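You operate a simulated robot arm through the tools that you are given. There is no shell and no other tool. Be economical: measure what you need, move in short steps, check, and stop when the job is done.

You run a simulated two-armed robot. Do the job below in one go: nothing can be reset, and whatever is moved stays where it is left.

TASK
Take the yellow pad from the top of the grey hood and leave it on the front of the dosing bench. Put the blue brush from the top of the grey hood on top of the blue wiping pad. Turn the air oiler knob to 2 drops. Fetch the vial tester and stand it on the test bench top beside the pump. Take the drain cup and put it on the blue tray. Push the blue finishing drawer shut. Pick up the bung key with one hand, pass it to the other hand and put it on the bench top before the valve rack. Open the test bench drawer. Do these in any order. Set down upright: vial tester, drain cup.
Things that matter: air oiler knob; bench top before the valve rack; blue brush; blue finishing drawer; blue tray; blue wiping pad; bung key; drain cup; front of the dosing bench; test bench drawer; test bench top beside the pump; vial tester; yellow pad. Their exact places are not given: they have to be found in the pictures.

Only the result counts: the job must be done as asked and must still hold three seconds after the hand-in. Knocking over, shifting, dropping, spilling or breaking anything else fails it.

THE ROBOT
Two 7-joint arms with three-finger grippers on one trunk, on a base that drives. Base frame: it is fixed to the floor where the robot stands at the start and does not move with it; the origin is under the middle of the robot, x ahead of it, y to its left, z up. Lengths are in m, angles in rad, forces in N, time in s.
The left shoulder is at the start at [0.07, 0.146, 1.237], the right one opposite. With the tool pointing down near the work surface each hand reaches from about 0.1 to 0.36 m from the robot's upright axis, wherever it stands, measured 20 degrees to its own side. Places, roughly: air oiler knob [0.8, 0.5, 0.8]; bench top before the valve rack (15x20 cm) [7.78, 1.78, 0.9]; blue brush (3x3x12 cm) [0.8, 0.3, 1]; blue finishing drawer [5.1, 1.7, 0.7]; blue tray (13x10x3 cm) [4.4, 1.9, 0.4]; blue wiping pad (7x9x4 cm) [1.3, 0.3, 1]; bung key (9x4x11 cm) [5.8, 1.9, 0.9]; drain cup (7x7x8 cm) [4.1, 1.9, 0.4]; front of the dosing bench (60x24 cm) [-1.08, 2.18, 0.86]; test bench drawer [1.7, 1.8, 0.7]; test bench top beside the pump (29x24 cm) [3.28, 1.84, 0.76]; vial tester [1, 0.25, 1]; yellow pad (7x5x4 cm) [0.5, 0, 1]. Payload 2.2 kg a hand.
Tool frame (each hand has its own): the origin (TCP) lies between the finger pads and is the grasp point; the fingertips stand 0.028 m ahead of it; z points along the fingers, y is the line along which they close. The gripper opens to 0.102 m. The gripper's body begins 0.071 m behind the TCP.
Orientation is told as [roll, pitch, yaw] about the base's x, y, z axes, in that order, counted from this pose: with the fingers straight down and closing along the base's y, the tool's x points along the base's -x, its y along +y and its z along -z.

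THE INTERFACE
- The arms move only by the tool servo_tool. It takes "left_steps", "right_steps" or both (then of equal length, played together; a hand with none holds still); each is a list of rows, each a list of 3 entries, a list of its own where there are three numbers: the shift along the tool's x, y, z in m, then the turn, a rotation vector about the tool's x, y, z in rad, then the opening in per cent of the stroke, from 0 (shut) to 100 (fully open). In form: [[[dx, dy, dz], [ax, ay, az], fingers], ...]. A call has 1 to 20 rows; each row shifts and turns the commanded pose from where the row before left it, along the tool's axes as they then stand. A row lasts 0.2 s, in which the tool goes at most 0.05 m and 0.15 rad; a call with a longer step from one row to the next is refused whole, and so is a gripper value outside its range. Where a pose cannot be reached the arm comes as near as it can. A force on the tool above 40 N (or 10 N above the force at the start of the call, whichever is more), or a blocked arm, ends the call early, and 0.2 s more pass. Each finger halts on what it meets, pressing with about 39 N; the grip force reading is that of the motor and also rises with nothing between the fingers. The clock runs only during rows and for 0.2 s after the last one: add rows that do not move to give the fingers time. The reply holds the time, the measured pose of the TCP, the force on the tool along the base axes, the opening and the grip force, in the units named above and with some noise, with the torque about the TCP (base axes, N m) and any sound that the robot's microphone picked up.
- Cameras (640 x 400 px; columns grow to the right, rows downward): "scene" is now at [0.1198, 0.0496, 1.4633]; the picture's right is [0.55, -0.83, 0.00], its down [-0.51, -0.34, -0.79] and it looks along [0.66, 0.44, -0.61] (base axes); focal length 282 px, centre (320, 200). "left" rides on the left gripper at [0.072, 0.038, -0.086] in its tool frame; the picture's right is [-0.46, 0.89, 0.00], its down [-0.60, -0.32, -0.73] and it looks along [-0.65, -0.34, 0.68] (tool axes); focal length 256 px, centre (320, 200). "right" rides on the right gripper at [0.069, 0.044, -0.086] in its tool frame; the picture's right is [-0.53, 0.85, 0.00], its down [-0.58, -0.36, -0.73] and it looks along [-0.62, -0.39, 0.68] (tool axes); focal length 256 px, centre (320, 200).
- snapshot(camera): a new picture of that camera. It takes no simulated time.
- slide_trunk(by): slides the trunk up (or, below 0, down) by that many m; the arms and the scene camera ride with it, the base frame stays. It gives what a move gives, with no picture.
- base_move(legs): drives the robot by 1 to 6 legs, each [ahead, left, turn to the left] in m, m and rad, along the robot's own axes; the way and the turn of a leg run together, so that a leg with both is an arc; at most 1.5 m and 3.142 rad a leg. The arms and the cameras ride along, it lands a little off, and it stops where it bumps. It gives what a move gives.
- head_to(pan, tilt): turns the head with the scene camera to pan (to the left, within 1.501 rad either way) and tilt (down, from -0.506 to 1.204), counted from straight ahead of the robot. It gives what a move gives.
- measure_at(camera, pixels): for up to 12 pixels [column, row] of the newest picture of that camera ("zoom" is the newest enlarged one), the place [x, y, z] in the base frame of the surface seen there, good to about 0.003 m. It takes no simulated time.
- enlarge(camera, box): a new picture of the part [left, top, right, bottom] of that camera's present view, enlarged. It takes no simulated time.
- finish_job(): hands the job in; it is judged then, once.

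Go step by step. Measure first, check grasps and placings, and put right what went wrong. The budget is 138 turns and 160 pictures, counting those below and the enlarged ones. Unless the task says otherwise, let go and move clear before handing in.

The tools are called after "Request:" as name(argument=value, ...) on one line, values as JSON. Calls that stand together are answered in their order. servo_tool: Moves the arms, as the interface text tells. Its arguments: {"type":"object","properties":{"left_steps":{"type":"array","items":{"type":"array"}},"right_steps":{"type":"array","items":{"type":"array"}}},"required":[]} The other tools are called the same way: slide_trunk (by) slides the trunk up or down; base_move (legs) drives the base; head_to (pan, tilt) turns the head that bears the scene camera; snapshot (camera) takes a picture; measure_at (camera, pixels) gives the place of the surface under pixels of a picture; enlarge (camera, box) takes an enlarged picture of a part of a camera's view; finish_job () hands the job in.

At the start:

```text
clock: 0.0
left_eef_pos: [0.3288, 0.4541, 1.2219]
left_ee_rot: [-0.001, 0.002, 0.001]
left_force: [0.2, 0.2, -0.6]
left_wrist_torque: [-0.02, -0.02, 0.02]
left_opening: 0.1019
left_gripper_force: 0.0
right_eef_pos: [0.4127, 0.0097, 1.2373]
right_ee_rot: [0.003, 0.001, 0.0]
right_force: [0.3, -0.4, 0.3]
right_wrist_torque: [0.0, 0.0, -0.02]
right_opening: 0.1018
right_gripper_force: 0.1
trunk travel left (down, up): [-0.775, 0.165]
robot x, y, heading: [-0.0008, 0.0001, -0.001]
head pan, tilt: [0.586, 0.66]
```

scene: 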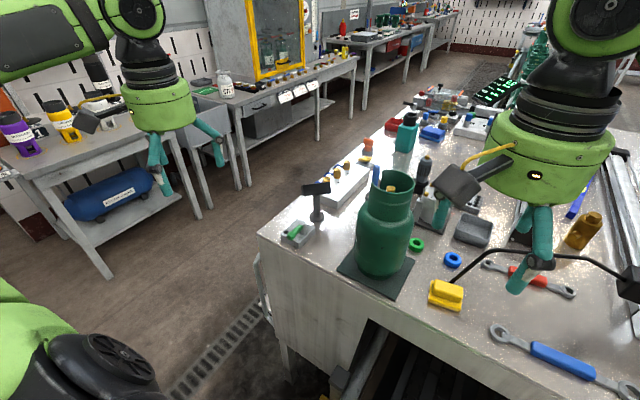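
right: 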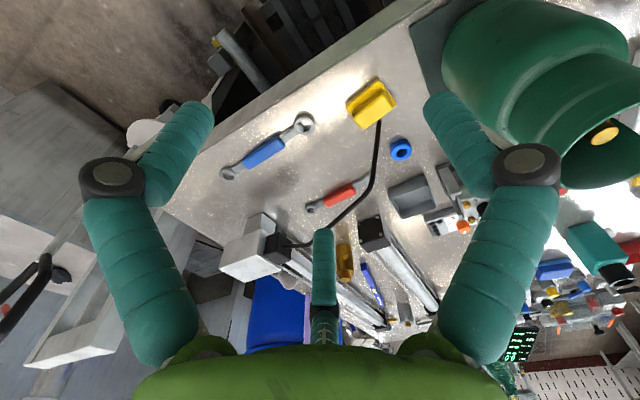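
left: 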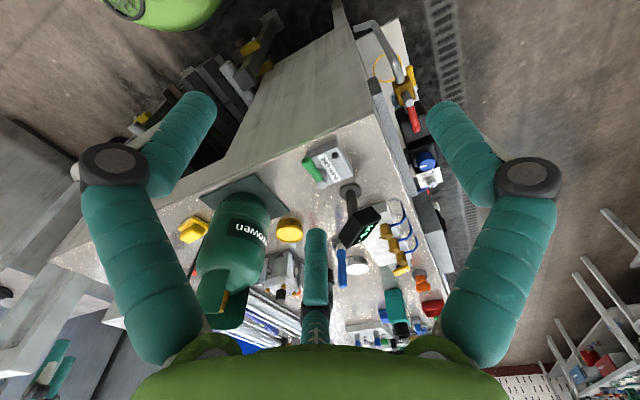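

The scene shows the grey hood top with the yellow pad near (446,294) and the tester-like device near (317,195). I'll measure several points and enlarge for detail.

Request:
enlarge(camera="scene", box=[250, 80, 640, 324])

Request:
measure_at(camera="scene", pixels=[[446, 290], [446, 310], [317, 187], [315, 215], [297, 232], [376, 175], [385, 220], [405, 132], [432, 132], [350, 185], [425, 165], [470, 232]])

```text
1.64 times, centred on (445, 202) of scene
```

zoom: 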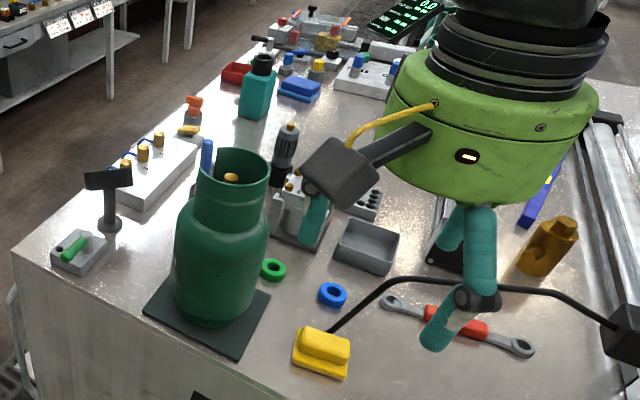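

```text
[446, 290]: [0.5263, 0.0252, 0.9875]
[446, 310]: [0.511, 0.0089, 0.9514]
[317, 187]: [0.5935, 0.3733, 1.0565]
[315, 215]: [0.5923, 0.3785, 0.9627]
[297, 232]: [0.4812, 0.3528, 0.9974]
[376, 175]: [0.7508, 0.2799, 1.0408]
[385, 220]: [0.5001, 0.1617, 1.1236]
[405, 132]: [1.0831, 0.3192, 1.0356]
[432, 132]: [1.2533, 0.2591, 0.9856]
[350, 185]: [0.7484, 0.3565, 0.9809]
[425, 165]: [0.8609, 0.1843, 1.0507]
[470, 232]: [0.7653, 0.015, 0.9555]
```

The yellow pad is at about (0.52, 0.02), the blue upright stick at about (0.75, 0.28) and a blue block at about (1.25, 0.26). I'll look around with the head before moving.

Request:
head_to(pan=0.2, tilt=0.75)

Request:
snapshot(camera="scene")

Request:
head_to(pan=1.2, tilt=0.5)

Request:
snapshot(camera="scene")

Request:
enlarge(camera="left", box=[260, 0, 500, 150])

Request:
enlarge(camera="left", box=[150, 130, 450, 350])

```text
clock: 0.9
left_eef_pos: [0.329, 0.4546, 1.2234]
left_ee_rot: [0.0, 0.0, 0.0]
left_force: [0.1, 0.4, -0.1]
left_wrist_torque: [0.02, -0.02, 0.0]
left_opening: 0.1021
left_gripper_force: 0.1
right_eef_pos: [0.4119, 0.0106, 1.238]
right_ee_rot: [0.001, -0.002, 0.0]
right_force: [-0.2, 0.6, 1.0]
right_wrist_torque: [0.0, -0.01, -0.03]
right_opening: 0.1019
right_gripper_force: 0.0
trunk travel left (down, up): [-0.775, 0.165]
robot x, y, heading: [0.0012, 0.0029, -0.002]
head pan, tilt: [0.201, 0.75]
```

```text
155 pictures are left
```

scene: 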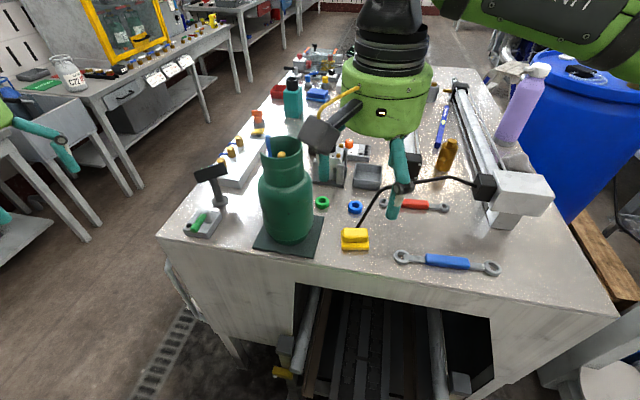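

```text
clock: 2.1
left_eef_pos: [0.3291, 0.4542, 1.2239]
left_ee_rot: [0.0, 0.0, 0.001]
left_force: [0.0, -0.1, -0.3]
left_wrist_torque: [0.03, 0.01, -0.01]
left_opening: 0.1018
left_gripper_force: 0.1
right_eef_pos: [0.4128, 0.0108, 1.2383]
right_ee_rot: [0.001, 0.002, 0.001]
right_force: [-0.4, -0.5, -0.5]
right_wrist_torque: [0.0, 0.02, 0.0]
right_opening: 0.1021
right_gripper_force: 0.0
trunk travel left (down, up): [-0.775, 0.165]
robot x, y, heading: [0.0011, 0.0004, 0.003]
head pan, tilt: [1.201, 0.499]
```

```text
154 pictures are left
```

scene: 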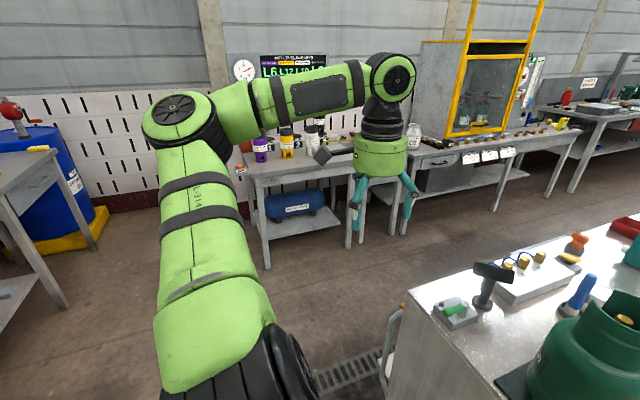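

```text
2.67 times, centred on (380, 75) of left
```

zoom: 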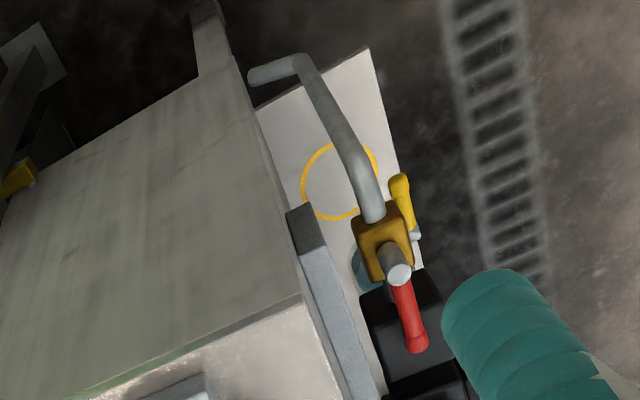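

```text
1.82 times, centred on (300, 240) of left
```

zoom: 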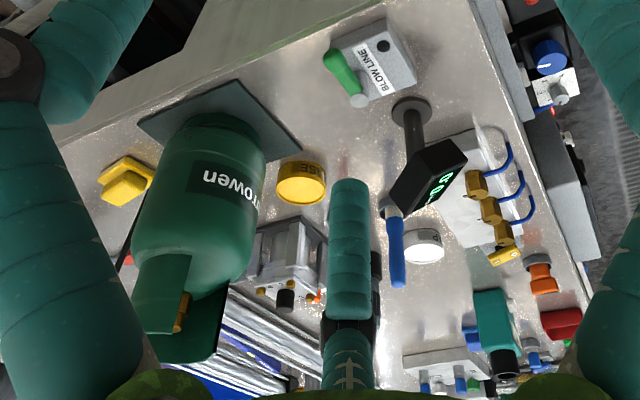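

From here the brush, knob unit and left edge of the hood are visible. I'll look down ahead and measure the hood edge and the yellow pad's corners.

Request:
head_to(pan=0.1, tilt=0.95)

Request:
snapshot(camera="scene")

Request:
snapshot(camera="right")

Request:
enlarge(camera="right", box=[300, 50, 460, 150])

```text
clock: 3.5
left_eef_pos: [0.3286, 0.4554, 1.2238]
left_ee_rot: [0.001, 0.0, -0.001]
left_force: [-0.8, -1.5, -0.4]
left_wrist_torque: [0.0, 0.06, -0.01]
left_opening: 0.102
left_gripper_force: 0.0
right_eef_pos: [0.4134, 0.0106, 1.2371]
right_ee_rot: [0.003, 0.001, 0.0]
right_force: [-0.5, 0.7, 0.1]
right_wrist_torque: [0.02, -0.01, -0.02]
right_opening: 0.1021
right_gripper_force: 0.0
trunk travel left (down, up): [-0.775, 0.165]
robot x, y, heading: [-0.0017, 0.0008, -0.0]
head pan, tilt: [0.099, 0.949]
```

```text
151 pictures are left
```

scene: 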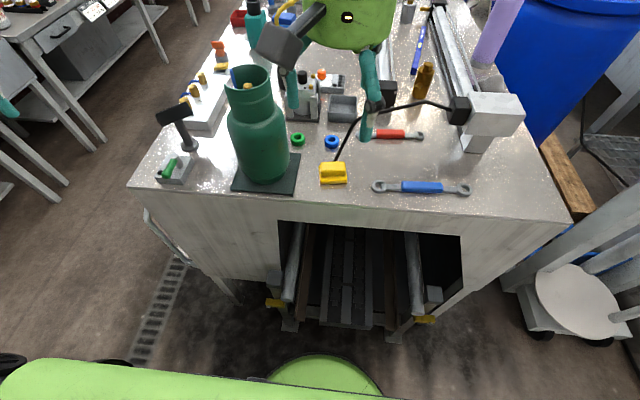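

```text
150 pictures are left
```

right: 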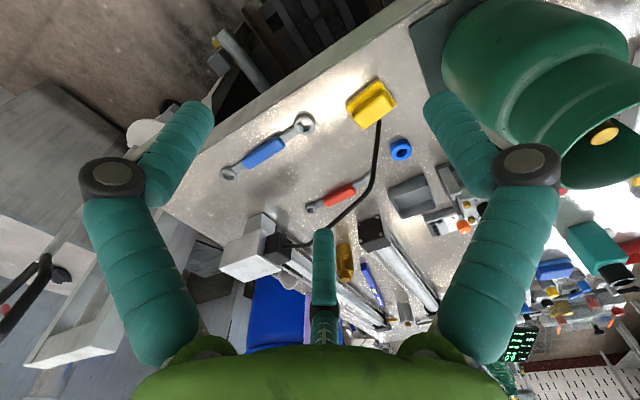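

```text
4.00 times, centred on (380, 100) of right
```

zoom: 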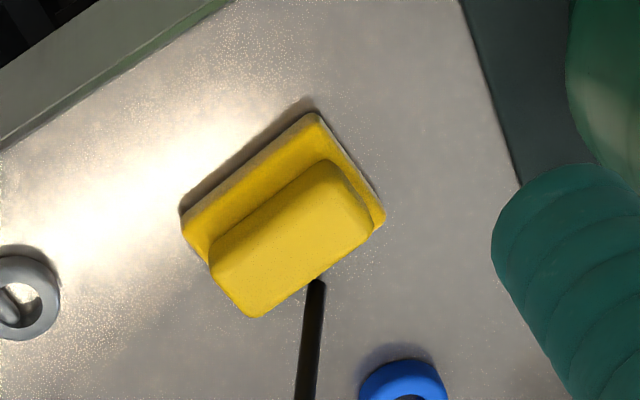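

The pad has a base and a raised bar, with a cable running near it. I'll measure the pad's corners, the cable and the hood's front edge.

Request:
measure_at(camera="zoom", pixels=[[315, 115], [184, 212], [380, 222], [340, 175], [225, 255], [255, 312], [368, 225], [295, 240], [317, 290], [305, 380], [90, 70]])

Request:
measure_at(camera="scene", pixels=[[330, 203], [180, 192], [128, 186], [565, 222], [333, 166], [338, 155], [343, 140], [352, 122], [375, 112], [410, 105], [295, 190], [424, 186]])

```text
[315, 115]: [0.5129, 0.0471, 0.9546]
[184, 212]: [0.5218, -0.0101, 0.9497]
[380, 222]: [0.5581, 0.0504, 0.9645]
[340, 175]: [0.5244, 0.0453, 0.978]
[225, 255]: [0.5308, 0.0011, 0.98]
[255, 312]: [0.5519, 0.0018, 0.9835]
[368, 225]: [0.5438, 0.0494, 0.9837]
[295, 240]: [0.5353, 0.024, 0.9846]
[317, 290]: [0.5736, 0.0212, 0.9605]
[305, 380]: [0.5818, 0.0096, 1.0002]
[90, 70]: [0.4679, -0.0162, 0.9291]
```

```text
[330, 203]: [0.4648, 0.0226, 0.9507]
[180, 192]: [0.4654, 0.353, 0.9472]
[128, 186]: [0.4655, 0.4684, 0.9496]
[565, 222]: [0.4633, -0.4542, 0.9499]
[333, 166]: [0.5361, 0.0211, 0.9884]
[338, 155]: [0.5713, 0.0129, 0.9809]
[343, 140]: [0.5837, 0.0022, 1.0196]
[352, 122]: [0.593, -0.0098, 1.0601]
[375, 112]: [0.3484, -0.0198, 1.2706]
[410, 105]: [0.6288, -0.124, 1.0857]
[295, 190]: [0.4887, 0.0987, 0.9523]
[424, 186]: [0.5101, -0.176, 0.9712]
```

The cable rises from behind the pad at (0.574, 0.021), so I'll grip the pad across y with TCP around z 0.982. First I'll check the base clearance to the hood by measuring the rails at the opening and the robot's own base.

Request:
measure_at(camera="scene", pixels=[[320, 358], [275, 303], [425, 320], [290, 325], [395, 338], [320, 390], [150, 215], [235, 300], [280, 280], [460, 285]])

Request:
base_move(legs=[[0.12, 0, 0]])

Request:
snapshot(camera="scene")

```text
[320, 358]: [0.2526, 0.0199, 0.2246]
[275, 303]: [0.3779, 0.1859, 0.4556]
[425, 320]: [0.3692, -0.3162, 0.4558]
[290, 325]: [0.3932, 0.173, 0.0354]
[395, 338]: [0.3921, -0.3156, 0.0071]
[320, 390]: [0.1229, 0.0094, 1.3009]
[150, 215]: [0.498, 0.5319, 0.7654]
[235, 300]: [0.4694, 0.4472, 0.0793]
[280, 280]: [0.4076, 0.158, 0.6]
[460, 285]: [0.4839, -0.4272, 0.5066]
```

```text
clock: 4.7
left_eef_pos: [0.4462, 0.4545, 1.2243]
left_ee_rot: [0.001, -0.001, 0.0]
left_force: [-0.4, 0.2, 0.0]
left_wrist_torque: [-0.01, -0.02, 0.0]
left_opening: 0.1022
left_gripper_force: 0.0
right_eef_pos: [0.5298, 0.0115, 1.239]
right_ee_rot: [0.002, -0.005, -0.001]
right_force: [0.1, 0.4, -0.1]
right_wrist_torque: [0.01, -0.05, -0.01]
right_opening: 0.1022
right_gripper_force: 0.1
trunk travel left (down, up): [-0.775, 0.165]
robot x, y, heading: [0.1187, 0.0031, -0.003]
head pan, tilt: [0.099, 0.949]
```

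```text
148 pictures are left
```

scene: 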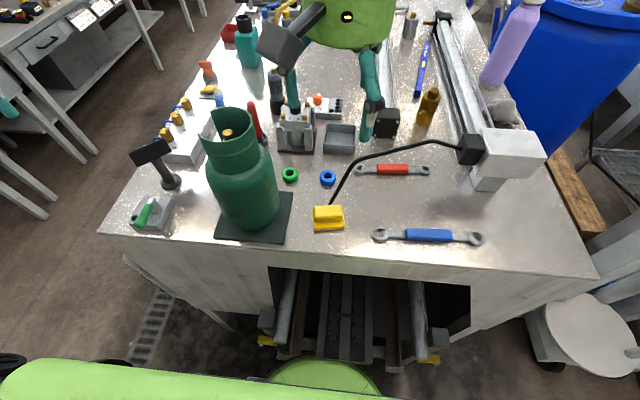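

The robot now stands at x=0.119 and the right hand is nearly above the pad. I'll lower it most of the way and check for cable clearance.

Request:
servo_tool(right_steps=[[[0, 0.0105, 0.03], [0, 0, 0], 100], [[0, 0, 0.04], [0, 0, 0], 100], [[0, 0, 0.04], [0, 0, 0], 100], [[0, 0, 0.04], [0, 0, 0], 100], [[0, 0, 0.03], [0, 0, 0], 100], [[0, 0, 0], [0, 0, 0], 100]])

Request:
snapshot(camera="right")

Request:
snapshot(camera="scene")

```text
clock: 6.1
left_eef_pos: [0.4475, 0.4549, 1.2239]
left_ee_rot: [0.001, -0.001, 0.001]
left_force: [0.6, -0.1, -0.1]
left_wrist_torque: [-0.03, 0.0, 0.02]
left_opening: 0.102
left_gripper_force: 0.0
right_eef_pos: [0.5314, 0.0232, 1.0571]
right_ee_rot: [0.001, -0.001, 0.001]
right_force: [0.4, 0.6, 0.0]
right_wrist_torque: [0.0, 0.0, -0.05]
right_opening: 0.1019
right_gripper_force: 0.1
trunk travel left (down, up): [-0.775, 0.165]
robot x, y, heading: [0.1218, -0.0012, 0.003]
head pan, tilt: [0.099, 0.949]
```

```text
147 pictures are left
```

right: 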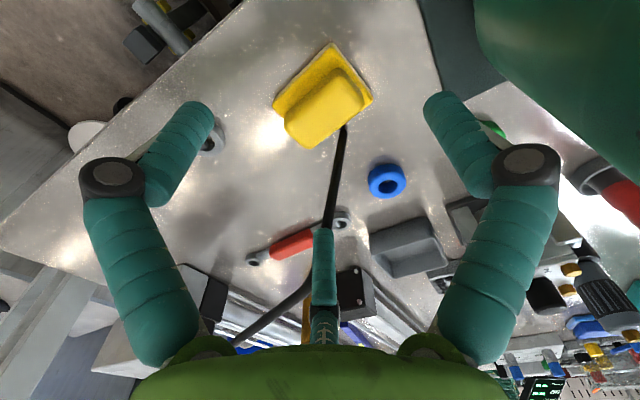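

```text
146 pictures are left
```

scene: 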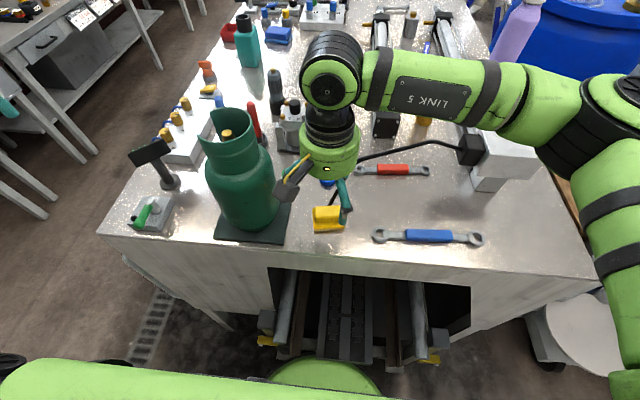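

The hand is over the pad with no contact. I'll continue down to z about 0.984.

Request:
servo_tool(right_steps=[[[0, 0, 0.025], [0, 0, 0], 100], [[0, 0, 0.02], [0, 0, 0], 100], [[0, 0, 0.015], [0, 0, 0], 100], [[0, 0, 0.012], [0, 0, 0], 100], [[0, 0, 0], [0, 0, 0], 100]])

Request:
snapshot(camera="right")

Request:
snapshot(camera="scene")

```text
clock: 7.3
left_eef_pos: [0.4462, 0.4535, 1.2236]
left_ee_rot: [0.001, 0.0, 0.0]
left_force: [0.4, -0.3, 0.6]
left_wrist_torque: [-0.01, 0.02, 0.03]
left_opening: 0.102
left_gripper_force: 0.0
right_eef_pos: [0.5312, 0.0237, 0.988]
right_ee_rot: [0.002, -0.002, 0.001]
right_force: [0.6, 0.9, -0.2]
right_wrist_torque: [0.01, 0.01, 0.01]
right_opening: 0.1018
right_gripper_force: 0.0
trunk travel left (down, up): [-0.775, 0.165]
robot x, y, heading: [0.1197, 0.0001, 0.001]
head pan, tilt: [0.099, 0.949]
```

```text
145 pictures are left
```

right: 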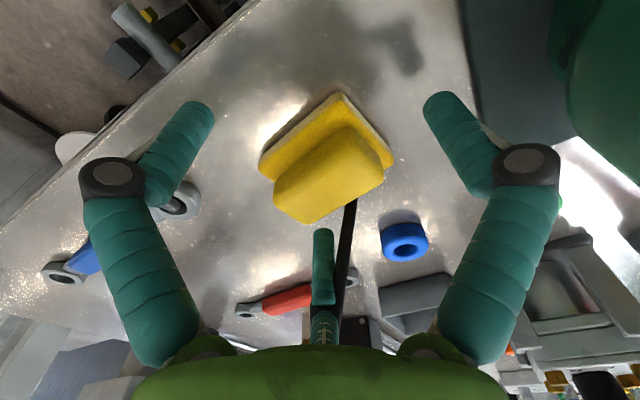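

```text
144 pictures are left
```

scene: 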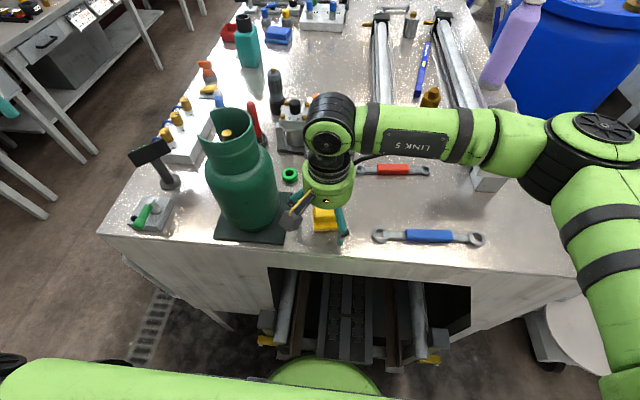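

The TCP projects to (320,185), right on the yellow bar, so it's centred. I'll go 4 mm lower and forward slightly, then close.

Request:
servo_tool(right_steps=[[[-0.004, 0, 0.005], [0, 0, 0], 100], [[0, 0, 0], [0, 0, 0], 60], [[0, 0, 0], [0, 0, 0], 30], [[0, 0, 0], [0, 0, 0], 30], [[0, 0, 0], [0, 0, 0], 30]])

Request:
snapshot(camera="right")

```text
clock: 8.5
left_eef_pos: [0.4468, 0.4548, 1.2243]
left_ee_rot: [0.0, -0.001, 0.0]
left_force: [0.0, -0.1, -0.3]
left_wrist_torque: [-0.02, 0.02, 0.01]
left_opening: 0.102
left_gripper_force: 0.0
right_eef_pos: [0.5352, 0.0243, 0.9815]
right_ee_rot: [0.002, -0.001, 0.0]
right_force: [0.2, 1.2, 0.4]
right_wrist_torque: [0.02, 0.01, 0.01]
right_opening: 0.0585
right_gripper_force: 39.4
trunk travel left (down, up): [-0.775, 0.165]
robot x, y, heading: [0.1161, 0.001, 0.001]
head pan, tilt: [0.099, 0.949]
```

```text
143 pictures are left
```

right: 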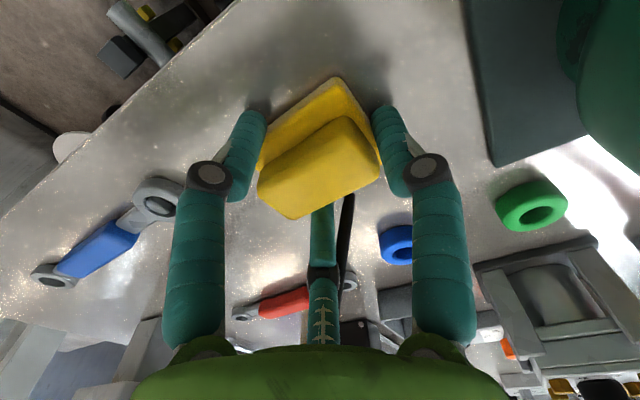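

It is gripped at 0.0585 m with full force. I'll lift slowly and watch the force for any cable pull.

Request:
servo_tool(right_steps=[[[0, 0, -0.02], [0, 0, 0], 30], [[0.01, 0, -0.03], [0, 0, 0], 30], [[0.01, 0, -0.03], [0, 0, 0], 30], [[0, 0, 0], [0, 0, 0], 30]])

Request:
snapshot(camera="scene")

Request:
snapshot(camera="right")

```text
clock: 9.5
left_eef_pos: [0.4488, 0.4544, 1.2225]
left_ee_rot: [0.0, 0.0, -0.001]
left_force: [0.7, 0.4, 0.5]
left_wrist_torque: [0.0, -0.01, 0.03]
left_opening: 0.102
left_gripper_force: 0.0
right_eef_pos: [0.5146, 0.0226, 1.0616]
right_ee_rot: [0.002, 0.0, -0.001]
right_force: [-0.2, -0.1, -1.1]
right_wrist_torque: [-0.03, -0.02, 0.0]
right_opening: 0.0584
right_gripper_force: 39.5
trunk travel left (down, up): [-0.775, 0.165]
robot x, y, heading: [0.1183, -0.0004, -0.0]
head pan, tilt: [0.099, 0.949]
```

```text
142 pictures are left
```

scene: 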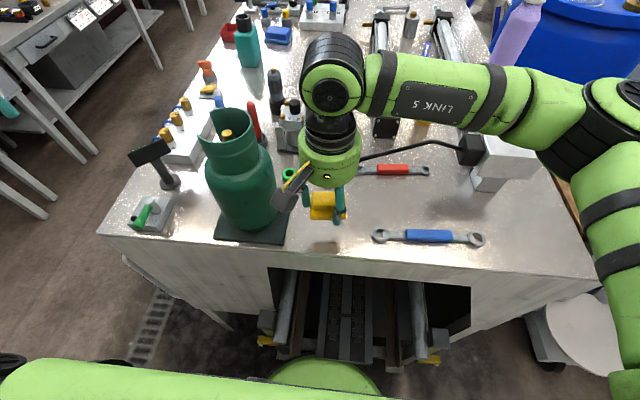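

```text
141 pictures are left
```

right: 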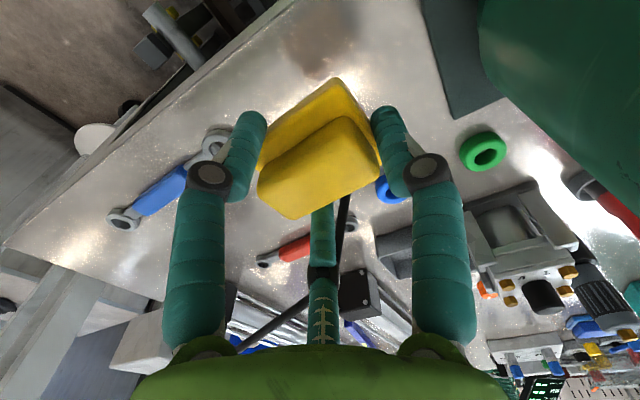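

The pad came free with no pull. I'll raise it, back away and turn left to face the dosing bench.

Request:
servo_tool(right_steps=[[[0.02, 0, -0.04], [0, 0, 0], 30], [[0.03, 0, -0.04], [0, 0, 0], 30], [[0.03, 0, -0.04], [0, 0, 0], 30], [[0.03, 0, -0.04], [0, 0, 0], 30], [[0, 0, 0], [0, 0, 0], 30]])

Request:
base_move(legs=[[-0.4, 0, 0], [0, 0, 1.571]])

Request:
head_to(pan=0.2, tilt=0.45)

Request:
snapshot(camera="scene")

```text
clock: 10.7
left_eef_pos: [0.4476, 0.4539, 1.2235]
left_ee_rot: [0.001, 0.001, 0.001]
left_force: [-0.4, -0.6, 0.5]
left_wrist_torque: [-0.02, 0.02, 0.0]
left_opening: 0.1023
left_gripper_force: 0.2
right_eef_pos: [0.4048, 0.0186, 1.2204]
right_ee_rot: [0.002, -0.001, 0.0]
right_force: [-0.1, 0.3, -0.7]
right_wrist_torque: [0.0, -0.03, 0.03]
right_opening: 0.0583
right_gripper_force: 38.6
trunk travel left (down, up): [-0.775, 0.165]
robot x, y, heading: [0.1186, 0.0037, -0.003]
head pan, tilt: [0.099, 0.949]
```

```text
clock: 17.0
left_eef_pos: [-0.7375, 0.3283, 1.2242]
left_ee_rot: [0.0, 0.002, 1.57]
left_force: [-0.6, -0.6, 0.3]
left_wrist_torque: [0.0, 0.0, 0.01]
left_opening: 0.1022
left_gripper_force: 0.1
right_eef_pos: [-0.3019, 0.2849, 1.2203]
right_ee_rot: [0.004, -0.002, 1.571]
right_force: [0.4, 0.2, 0.1]
right_wrist_torque: [0.0, 0.01, -0.01]
right_opening: 0.058
right_gripper_force: 39.0
trunk travel left (down, up): [-0.775, 0.165]
robot x, y, heading: [-0.2805, 0.0006, 1.567]
head pan, tilt: [0.099, 0.949]
```

```text
clock: 18.0
left_eef_pos: [-0.7382, 0.3281, 1.2241]
left_ee_rot: [0.0, -0.001, 1.572]
left_force: [-0.7, -0.5, -1.0]
left_wrist_torque: [0.01, -0.03, 0.03]
left_opening: 0.102
left_gripper_force: 0.1
right_eef_pos: [-0.302, 0.2846, 1.2209]
right_ee_rot: [0.002, -0.002, 1.57]
right_force: [-0.3, -0.4, 0.0]
right_wrist_torque: [-0.03, 0.04, -0.01]
right_opening: 0.0578
right_gripper_force: 39.1
trunk travel left (down, up): [-0.775, 0.165]
robot x, y, heading: [-0.2842, -0.0, 1.571]
head pan, tilt: [0.201, 0.45]
```

```text
140 pictures are left
```

scene: 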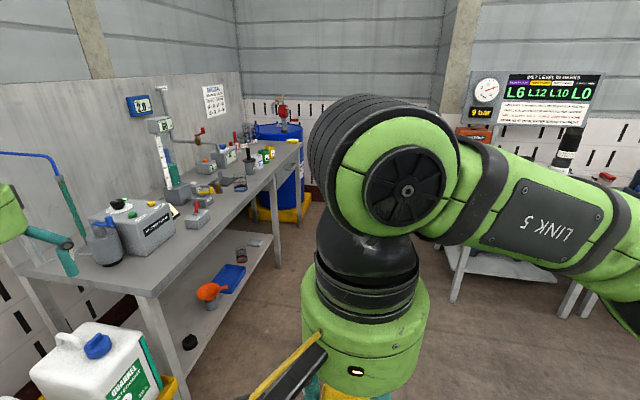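

The bench on the left runs along y by the wall; its front edge faces +x. I'll measure its front edge and what stands on it.

Request:
measure_at(camera="scene", pixels=[[150, 293], [230, 215], [300, 145], [185, 245], [196, 217], [240, 183], [215, 190], [250, 195], [165, 230], [270, 160], [135, 255], [262, 150]])

Request:
enlarge(camera="scene", box=[60, 100, 320, 300])

```text
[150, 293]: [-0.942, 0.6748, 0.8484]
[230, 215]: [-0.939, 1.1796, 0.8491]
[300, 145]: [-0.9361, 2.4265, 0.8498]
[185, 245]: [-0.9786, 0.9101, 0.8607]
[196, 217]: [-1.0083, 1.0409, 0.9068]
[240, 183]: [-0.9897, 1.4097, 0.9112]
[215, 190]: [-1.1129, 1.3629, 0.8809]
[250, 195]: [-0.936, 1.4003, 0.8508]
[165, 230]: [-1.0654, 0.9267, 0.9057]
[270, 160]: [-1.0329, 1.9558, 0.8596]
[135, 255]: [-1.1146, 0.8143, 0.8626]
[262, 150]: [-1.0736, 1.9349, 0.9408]
```

```text
2.00 times, centred on (190, 200) of scene
```

zoom: 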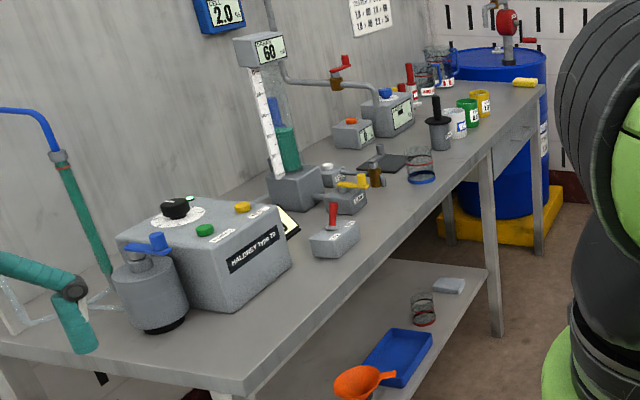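

The bench front edge is x=-0.94, top z≈0.86. I'll drive up alongside it with clearance, then turn to face it.

Request:
base_move(legs=[[1.1, -0.15, 0], [1.08, -0.1, 0], [0, 0, 1.571]])

Request:
head_to(pan=0.0, tilt=0.5)

Request:
snapshot(camera="scene")

```text
clock: 28.3
left_eef_pos: [-0.5215, 2.4099, 1.23]
left_ee_rot: [-0.005, -0.03, 1.582]
left_force: [0.5, -0.1, 0.4]
left_wrist_torque: [-0.04, 0.0, 0.02]
left_opening: 0.1022
left_gripper_force: 0.1
right_eef_pos: [-0.087, 2.3709, 1.228]
right_ee_rot: [-0.003, -0.023, 1.587]
right_force: [-0.5, -0.1, 0.0]
right_wrist_torque: [0.01, -0.04, -0.02]
right_opening: 0.0575
right_gripper_force: 38.7
trunk travel left (down, up): [-0.775, 0.165]
robot x, y, heading: [-0.0601, 2.1206, 1.584]
head pan, tilt: [0.201, 0.45]
stopped in leg 2: the robot was blocked; the commanded pose is now the measured one
```

```text
clock: 29.0
left_eef_pos: [-0.5225, 2.4096, 1.2304]
left_ee_rot: [-0.005, -0.03, 1.585]
left_force: [0.1, -0.4, 0.5]
left_wrist_torque: [0.0, 0.03, 0.03]
left_opening: 0.1019
left_gripper_force: 0.1
right_eef_pos: [-0.088, 2.3714, 1.2273]
right_ee_rot: [-0.006, -0.024, 1.586]
right_force: [-0.5, 0.4, -1.2]
right_wrist_torque: [0.02, 0.02, 0.01]
right_opening: 0.0577
right_gripper_force: 39.1
trunk travel left (down, up): [-0.775, 0.165]
robot x, y, heading: [-0.059, 2.1238, 1.584]
head pan, tilt: [0.0, 0.499]
```

```text
138 pictures are left
```

scene: 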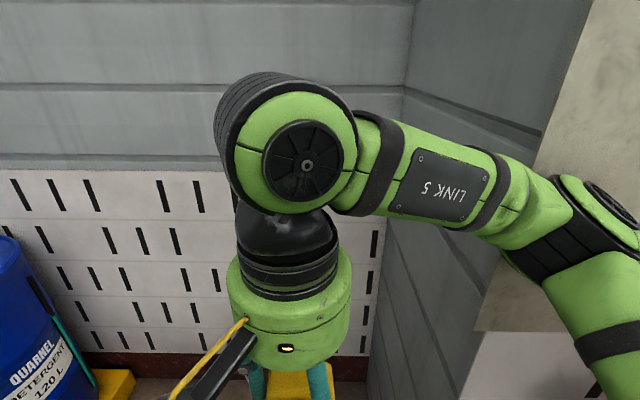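

The base was blocked at y≈2.12. I'll look around downward to see what it touched.

Request:
head_to(pan=-0.9, tilt=0.9)

Request:
snapshot(camera="scene")

Request:
head_to(pan=0.7, tilt=0.9)

Request:
snapshot(camera="scene")

```text
clock: 30.2
left_eef_pos: [-0.5223, 2.4093, 1.2308]
left_ee_rot: [-0.002, -0.033, 1.585]
left_force: [0.1, 0.6, 0.5]
left_wrist_torque: [0.02, 0.03, -0.01]
left_opening: 0.1021
left_gripper_force: 0.1
right_eef_pos: [-0.0886, 2.3709, 1.2266]
right_ee_rot: [-0.003, -0.025, 1.586]
right_force: [0.2, 0.1, -0.5]
right_wrist_torque: [0.02, -0.01, -0.01]
right_opening: 0.0577
right_gripper_force: 38.7
trunk travel left (down, up): [-0.775, 0.165]
robot x, y, heading: [-0.0582, 2.119, 1.589]
head pan, tilt: [-0.901, 0.901]
```

```text
137 pictures are left
```

scene: 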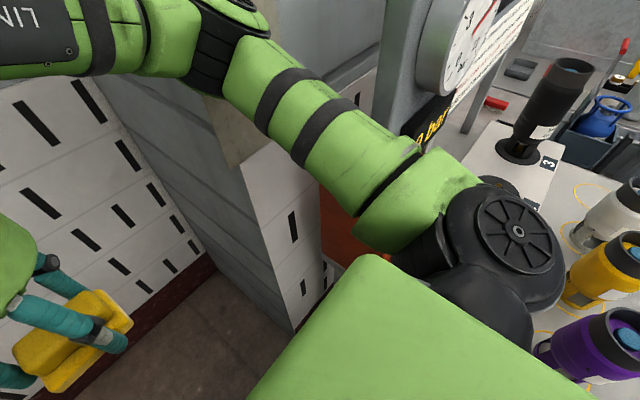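

```text
clock: 31.9
left_eef_pos: [-0.5237, 2.4104, 1.231]
left_ee_rot: [-0.005, -0.034, 1.585]
left_force: [0.4, -0.5, -0.2]
left_wrist_torque: [0.0, 0.0, 0.01]
left_opening: 0.1021
left_gripper_force: 0.0
right_eef_pos: [-0.089, 2.3711, 1.2273]
right_ee_rot: [-0.005, -0.023, 1.586]
right_force: [-0.3, -0.6, 0.0]
right_wrist_torque: [-0.03, 0.02, 0.0]
right_opening: 0.0579
right_gripper_force: 39.1
trunk travel left (down, up): [-0.775, 0.165]
robot x, y, heading: [-0.0558, 2.1233, 1.584]
head pan, tilt: [0.7, 0.901]
```

```text
136 pictures are left
```

scene: 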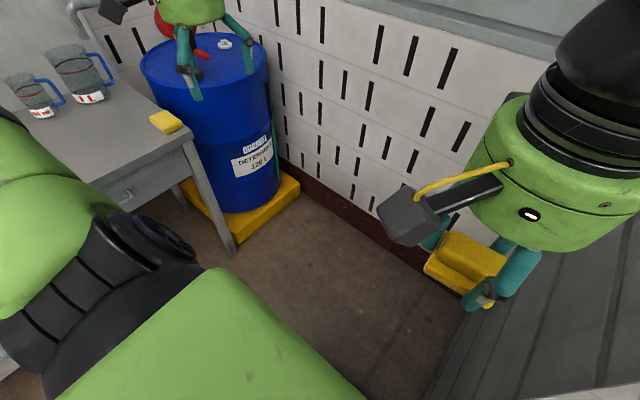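

The right elbow met the pillar/gauge post on the right. I'll measure the bench end here, then back away and turn in free space.

Request:
measure_at(camera="scene", pixels=[[165, 122], [192, 138], [88, 100], [40, 112], [120, 130], [120, 190], [205, 50], [340, 140], [265, 180]])

Request:
base_move(legs=[[-0.35, 0.0, 0], [0, 0.1, 1.571]])

Request:
head_to(pan=-0.1, tilt=0.5)

Request:
snapshot(camera="scene")

```text
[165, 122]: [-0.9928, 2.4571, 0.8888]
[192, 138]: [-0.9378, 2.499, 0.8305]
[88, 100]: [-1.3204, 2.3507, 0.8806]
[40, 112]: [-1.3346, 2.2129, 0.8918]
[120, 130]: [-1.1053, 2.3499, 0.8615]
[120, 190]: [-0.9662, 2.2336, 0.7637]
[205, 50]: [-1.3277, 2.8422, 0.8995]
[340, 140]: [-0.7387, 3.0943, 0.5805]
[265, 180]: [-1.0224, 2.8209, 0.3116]
```

```text
clock: 38.0
left_eef_pos: [-0.44, 1.25, 1.223]
left_ee_rot: [0.0, -0.001, -3.131]
left_force: [-1.1, -0.3, 0.1]
left_wrist_torque: [0.01, 0.01, 0.01]
left_opening: 0.1021
left_gripper_force: 0.0
right_eef_pos: [-0.4004, 1.6855, 1.2185]
right_ee_rot: [0.001, 0.006, -3.13]
right_force: [0.6, 0.1, -0.5]
right_wrist_torque: [0.04, -0.02, 0.01]
right_opening: 0.0579
right_gripper_force: 38.4
trunk travel left (down, up): [-0.775, 0.165]
robot x, y, heading: [-0.1152, 1.7077, -3.13]
head pan, tilt: [0.7, 0.901]
```

```text
clock: 39.1
left_eef_pos: [-0.4413, 1.2501, 1.2237]
left_ee_rot: [-0.001, 0.0, -3.131]
left_force: [-0.2, 0.1, 0.4]
left_wrist_torque: [0.01, 0.01, 0.01]
left_opening: 0.1023
left_gripper_force: 0.0
right_eef_pos: [-0.3998, 1.6848, 1.2187]
right_ee_rot: [0.001, 0.008, -3.129]
right_force: [-0.1, 0.3, -0.2]
right_wrist_torque: [0.02, -0.02, 0.03]
right_opening: 0.0579
right_gripper_force: 38.8
trunk travel left (down, up): [-0.775, 0.165]
robot x, y, heading: [-0.1149, 1.7116, -3.129]
head pan, tilt: [-0.099, 0.499]
```

```text
135 pictures are left
```

scene: 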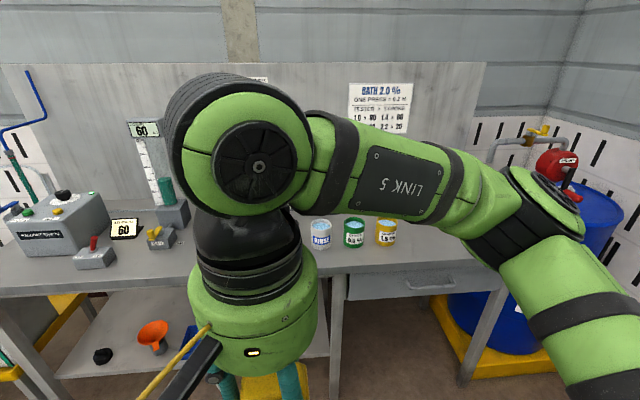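

The cans are left of the target spot; the clear stretch is further right. I'll move up to the bench there.

Request:
base_move(legs=[[0.3, -0.44, 0.0], [0.17, 0, 0]])

Request:
head_to(pan=0.15, tilt=0.8)

Request:
snapshot(camera="scene")

Request:
snapshot(camera="right")

```text
clock: 43.2
left_eef_pos: [-0.9075, 1.6846, 1.2251]
left_ee_rot: [-0.001, -0.001, -3.128]
left_force: [0.1, -0.4, -0.2]
left_wrist_torque: [-0.01, 0.02, -0.02]
left_opening: 0.1021
left_gripper_force: 0.0
right_eef_pos: [-0.8681, 2.1206, 1.22]
right_ee_rot: [0.001, 0.004, -3.125]
right_force: [0.5, -0.2, -0.6]
right_wrist_torque: [0.03, 0.03, -0.01]
right_opening: 0.0579
right_gripper_force: 38.9
trunk travel left (down, up): [-0.775, 0.165]
robot x, y, heading: [-0.5865, 2.1408, -3.126]
head pan, tilt: [-0.099, 0.499]
```

```text
clock: 44.0
left_eef_pos: [-0.9118, 1.686, 1.2229]
left_ee_rot: [0.0, 0.0, -3.127]
left_force: [-0.2, -1.0, 0.5]
left_wrist_torque: [0.0, -0.01, -0.03]
left_opening: 0.1018
left_gripper_force: 0.1
right_eef_pos: [-0.8723, 2.1204, 1.2186]
right_ee_rot: [0.003, 0.009, -3.122]
right_force: [-1.2, 0.8, -0.3]
right_wrist_torque: [-0.02, -0.03, -0.01]
right_opening: 0.0578
right_gripper_force: 39.2
trunk travel left (down, up): [-0.775, 0.165]
robot x, y, heading: [-0.5831, 2.1452, -3.123]
head pan, tilt: [0.15, 0.799]
```

```text
134 pictures are left
```

scene: 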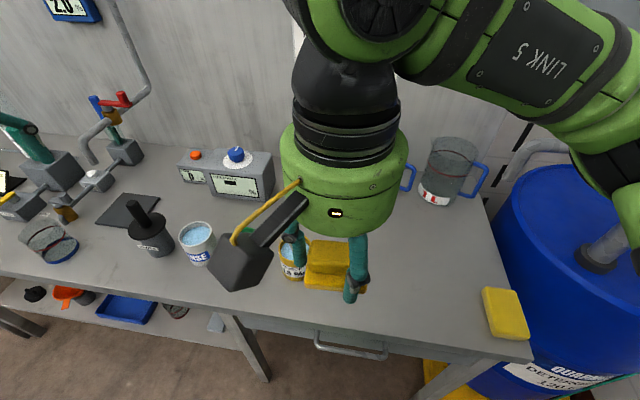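

```text
133 pictures are left
```

right: 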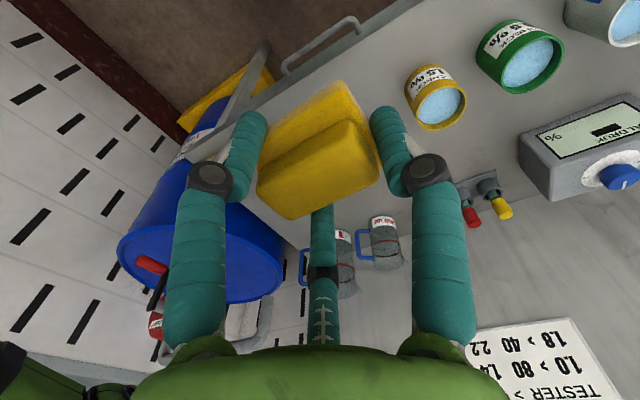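

There's clear bench between the yellow can and the yellow block at the right end. I'll measure both to pick the spot.

Request:
measure_at(camera="scene", pixels=[[285, 270], [490, 300], [420, 250], [400, 300], [430, 200], [460, 330], [345, 320]])

Request:
measure_at(camera="right", pixels=[[435, 105], [415, 85], [360, 170], [320, 150], [420, 140], [382, 225]])

```text
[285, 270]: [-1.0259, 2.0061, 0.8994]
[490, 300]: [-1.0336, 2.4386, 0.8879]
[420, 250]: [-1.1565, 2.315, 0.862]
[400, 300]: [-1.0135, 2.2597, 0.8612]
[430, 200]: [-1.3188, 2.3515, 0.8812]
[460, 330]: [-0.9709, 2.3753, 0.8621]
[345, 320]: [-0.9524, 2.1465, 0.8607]
```

```text
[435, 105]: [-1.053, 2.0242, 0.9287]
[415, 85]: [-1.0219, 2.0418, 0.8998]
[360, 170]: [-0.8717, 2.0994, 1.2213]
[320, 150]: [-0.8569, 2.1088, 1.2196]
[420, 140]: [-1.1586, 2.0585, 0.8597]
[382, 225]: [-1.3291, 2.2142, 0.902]
```

Target is (-1.05, 2.21). I'll shift the base right and slightly closer, then extend and lower the pad.

Request:
base_move(legs=[[0.05, -0.09, 0]])

Request:
servo_tool(right_steps=[[[-0.03, 0, 0.03], [0, 0, 0], 30], [[-0.03, 0, 0.035], [0, 0, 0], 30], [[-0.03, 0, 0.035], [0, 0, 0], 30], [[-0.03, 0, 0.035], [0, 0, 0], 30], [[-0.01, 0, 0.04], [0, 0, 0], 30], [[0, 0, 0.04], [0, 0, 0], 30], [[0, 0, 0.04], [0, 0, 0], 30], [[0, 0, 0.02], [0, 0, 0], 30], [[0, 0, 0], [0, 0, 0], 30]])

Request:
snapshot(camera="scene")

```text
clock: 45.2
left_eef_pos: [-0.9593, 1.7733, 1.2213]
left_ee_rot: [-0.002, -0.001, -3.127]
left_force: [-0.3, -0.3, -1.1]
left_wrist_torque: [0.02, 0.04, -0.02]
left_opening: 0.1021
left_gripper_force: 0.1
right_eef_pos: [-0.9226, 2.2076, 1.2193]
right_ee_rot: [-0.002, 0.004, -3.125]
right_force: [0.0, 0.3, -0.1]
right_wrist_torque: [-0.02, 0.0, 0.01]
right_opening: 0.0579
right_gripper_force: 39.0
trunk travel left (down, up): [-0.775, 0.165]
robot x, y, heading: [-0.6387, 2.2335, -3.122]
head pan, tilt: [0.15, 0.799]
```

```text
clock: 47.2
left_eef_pos: [-0.9623, 1.7759, 1.2235]
left_ee_rot: [0.001, 0.0, -3.128]
left_force: [0.0, 0.6, -1.0]
left_wrist_torque: [0.0, -0.03, 0.0]
left_opening: 0.1021
left_gripper_force: 0.1
right_eef_pos: [-1.0511, 2.2091, 0.9404]
right_ee_rot: [0.002, 0.008, -3.125]
right_force: [0.2, 0.4, -0.1]
right_wrist_torque: [-0.02, 0.03, 0.04]
right_opening: 0.0576
right_gripper_force: 38.5
trunk travel left (down, up): [-0.775, 0.165]
robot x, y, heading: [-0.639, 2.2358, -3.133]
head pan, tilt: [0.15, 0.799]
```

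```text
132 pictures are left
```

scene: 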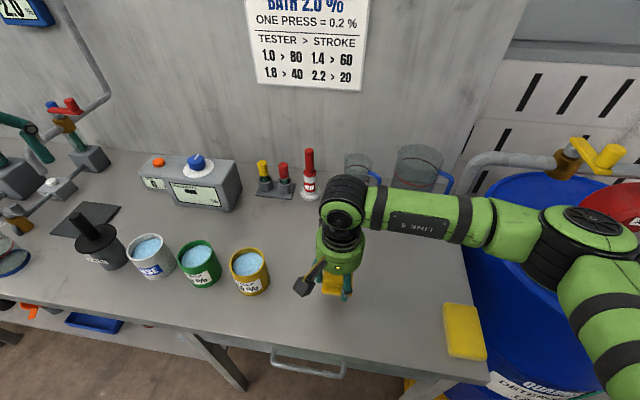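

The spot is clear and well between the can and the block. I'll lower the last 45 mm, release and rise.

Request:
servo_tool(right_steps=[[[0, 0, 0.02], [0, 0, 0], 30], [[0, 0, 0.015], [0, 0, 0], 30], [[0, 0, 0.01], [0, 0, 0], 30], [[0, 0, 0], [0, 0, 0], 30], [[0, 0, 0], [0, 0, 0], 70], [[0, 0, 0], [0, 0, 0], 95], [[0, 0, -0.02], [0, 0, 0], 95], [[0, 0, -0.04], [0, 0, 0], 95], [[0.02, 0, -0.045], [0, 0, 0], 95], [[0.02, 0, -0.045], [0, 0, 0], 95], [[0.03, 0, -0.04], [0, 0, 0], 95], [[0.03, 0, -0.04], [0, 0, 0], 95], [[0.03, 0, -0.04], [0, 0, 0], 95], [[0, 0, -0.04], [0, 0, 0], 95]])

Request:
snapshot(camera="scene")

```text
clock: 50.2
left_eef_pos: [-0.9623, 1.7751, 1.2249]
left_ee_rot: [0.0, 0.0, -3.127]
left_force: [0.2, 0.5, 0.1]
left_wrist_torque: [0.04, 0.0, -0.01]
left_opening: 0.1021
left_gripper_force: 0.0
right_eef_pos: [-0.9241, 2.211, 1.2088]
right_ee_rot: [0.001, 0.009, -3.125]
right_force: [-0.5, -0.8, 0.1]
right_wrist_torque: [0.02, -0.01, 0.0]
right_opening: 0.0971
right_gripper_force: 0.1
trunk travel left (down, up): [-0.775, 0.165]
robot x, y, heading: [-0.6382, 2.2362, -3.124]
head pan, tilt: [0.15, 0.799]
```

```text
131 pictures are left
```

scene: 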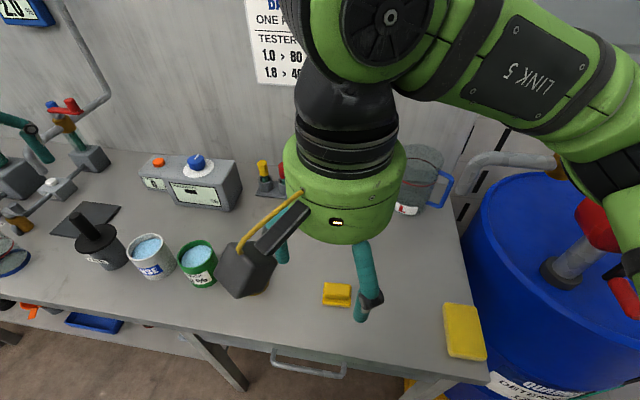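

The yellow pad sits cleanly on the bench at (337,293). Now I'll drive to the left side of the hood, facing it.

Request:
base_move(legs=[[-0.5, 0.0, 0], [0, 1.0, 0], [0, 0, 1.565], [0, 0.7, 0]])

Request:
head_to(pan=0.2, tilt=0.6)

Request:
snapshot(camera="scene")

```text
clock: 65.3
left_eef_pos: [1.035, 0.8993, 1.2238]
left_ee_rot: [0.002, 0.001, -1.571]
left_force: [0.8, -0.8, 0.5]
left_wrist_torque: [0.01, 0.01, 0.02]
left_opening: 0.102
left_gripper_force: 0.0
right_eef_pos: [0.5997, 0.9437, 1.2089]
right_ee_rot: [0.003, 0.006, -1.566]
right_force: [0.6, -0.6, 0.5]
right_wrist_torque: [-0.01, 0.0, 0.0]
right_opening: 0.0969
right_gripper_force: 0.1
trunk travel left (down, up): [-0.775, 0.165]
robot x, y, heading: [0.5797, 1.2296, -1.568]
head pan, tilt: [0.15, 0.799]
```

```text
clock: 66.1
left_eef_pos: [1.036, 0.8996, 1.223]
left_ee_rot: [0.0, -0.001, -1.571]
left_force: [0.0, -0.1, 0.1]
left_wrist_torque: [-0.01, 0.0, 0.03]
left_opening: 0.1022
left_gripper_force: 0.0
right_eef_pos: [0.6009, 0.9438, 1.2083]
right_ee_rot: [-0.001, 0.008, -1.567]
right_force: [0.4, 0.2, 0.5]
right_wrist_torque: [0.01, 0.01, 0.0]
right_opening: 0.0968
right_gripper_force: 0.1
trunk travel left (down, up): [-0.775, 0.165]
robot x, y, heading: [0.5805, 1.2254, -1.567]
head pan, tilt: [0.201, 0.6]
```

```text
130 pictures are left
```

scene: 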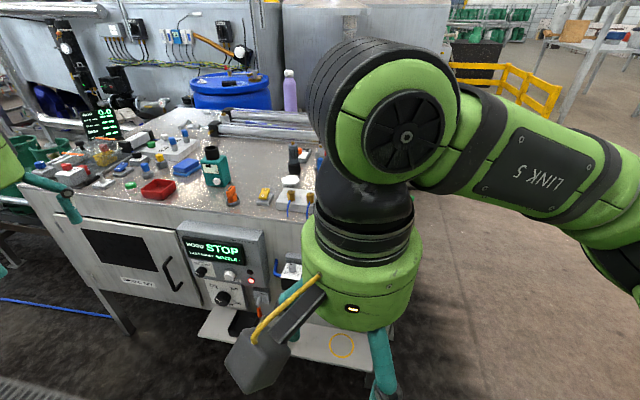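

I can see the hood side with its control panel around (225,270). I'll enlarge that view.

Request:
enlarge(camera="scene", box=[40, 90, 320, 265])

Request:
enlarge(camera="scene", box=[170, 215, 330, 315])

Request:
enlarge(camera="right", box=[100, 20, 540, 300])

```text
2.29 times, centred on (180, 178) of scene
```

zoom: 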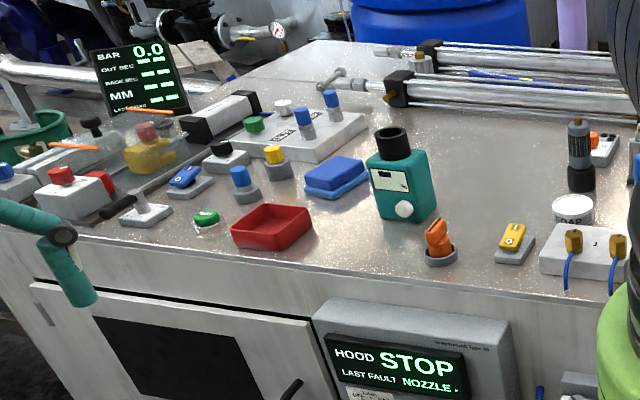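

```text
4.00 times, centred on (250, 265) of scene
```

zoom: 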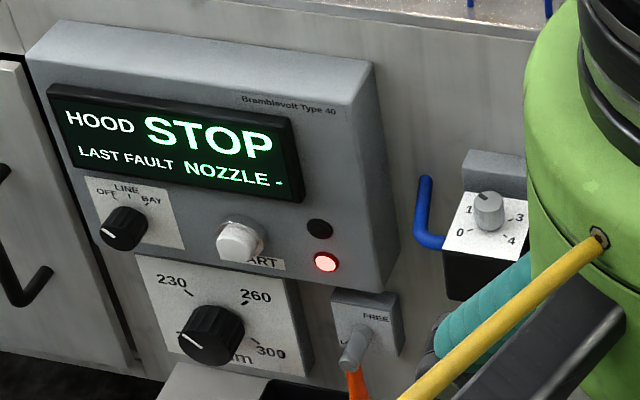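

```text
1.43 times, centred on (320, 160) of right
```

zoom: 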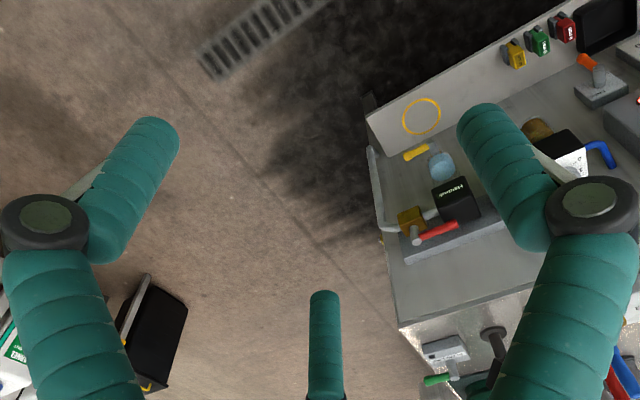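

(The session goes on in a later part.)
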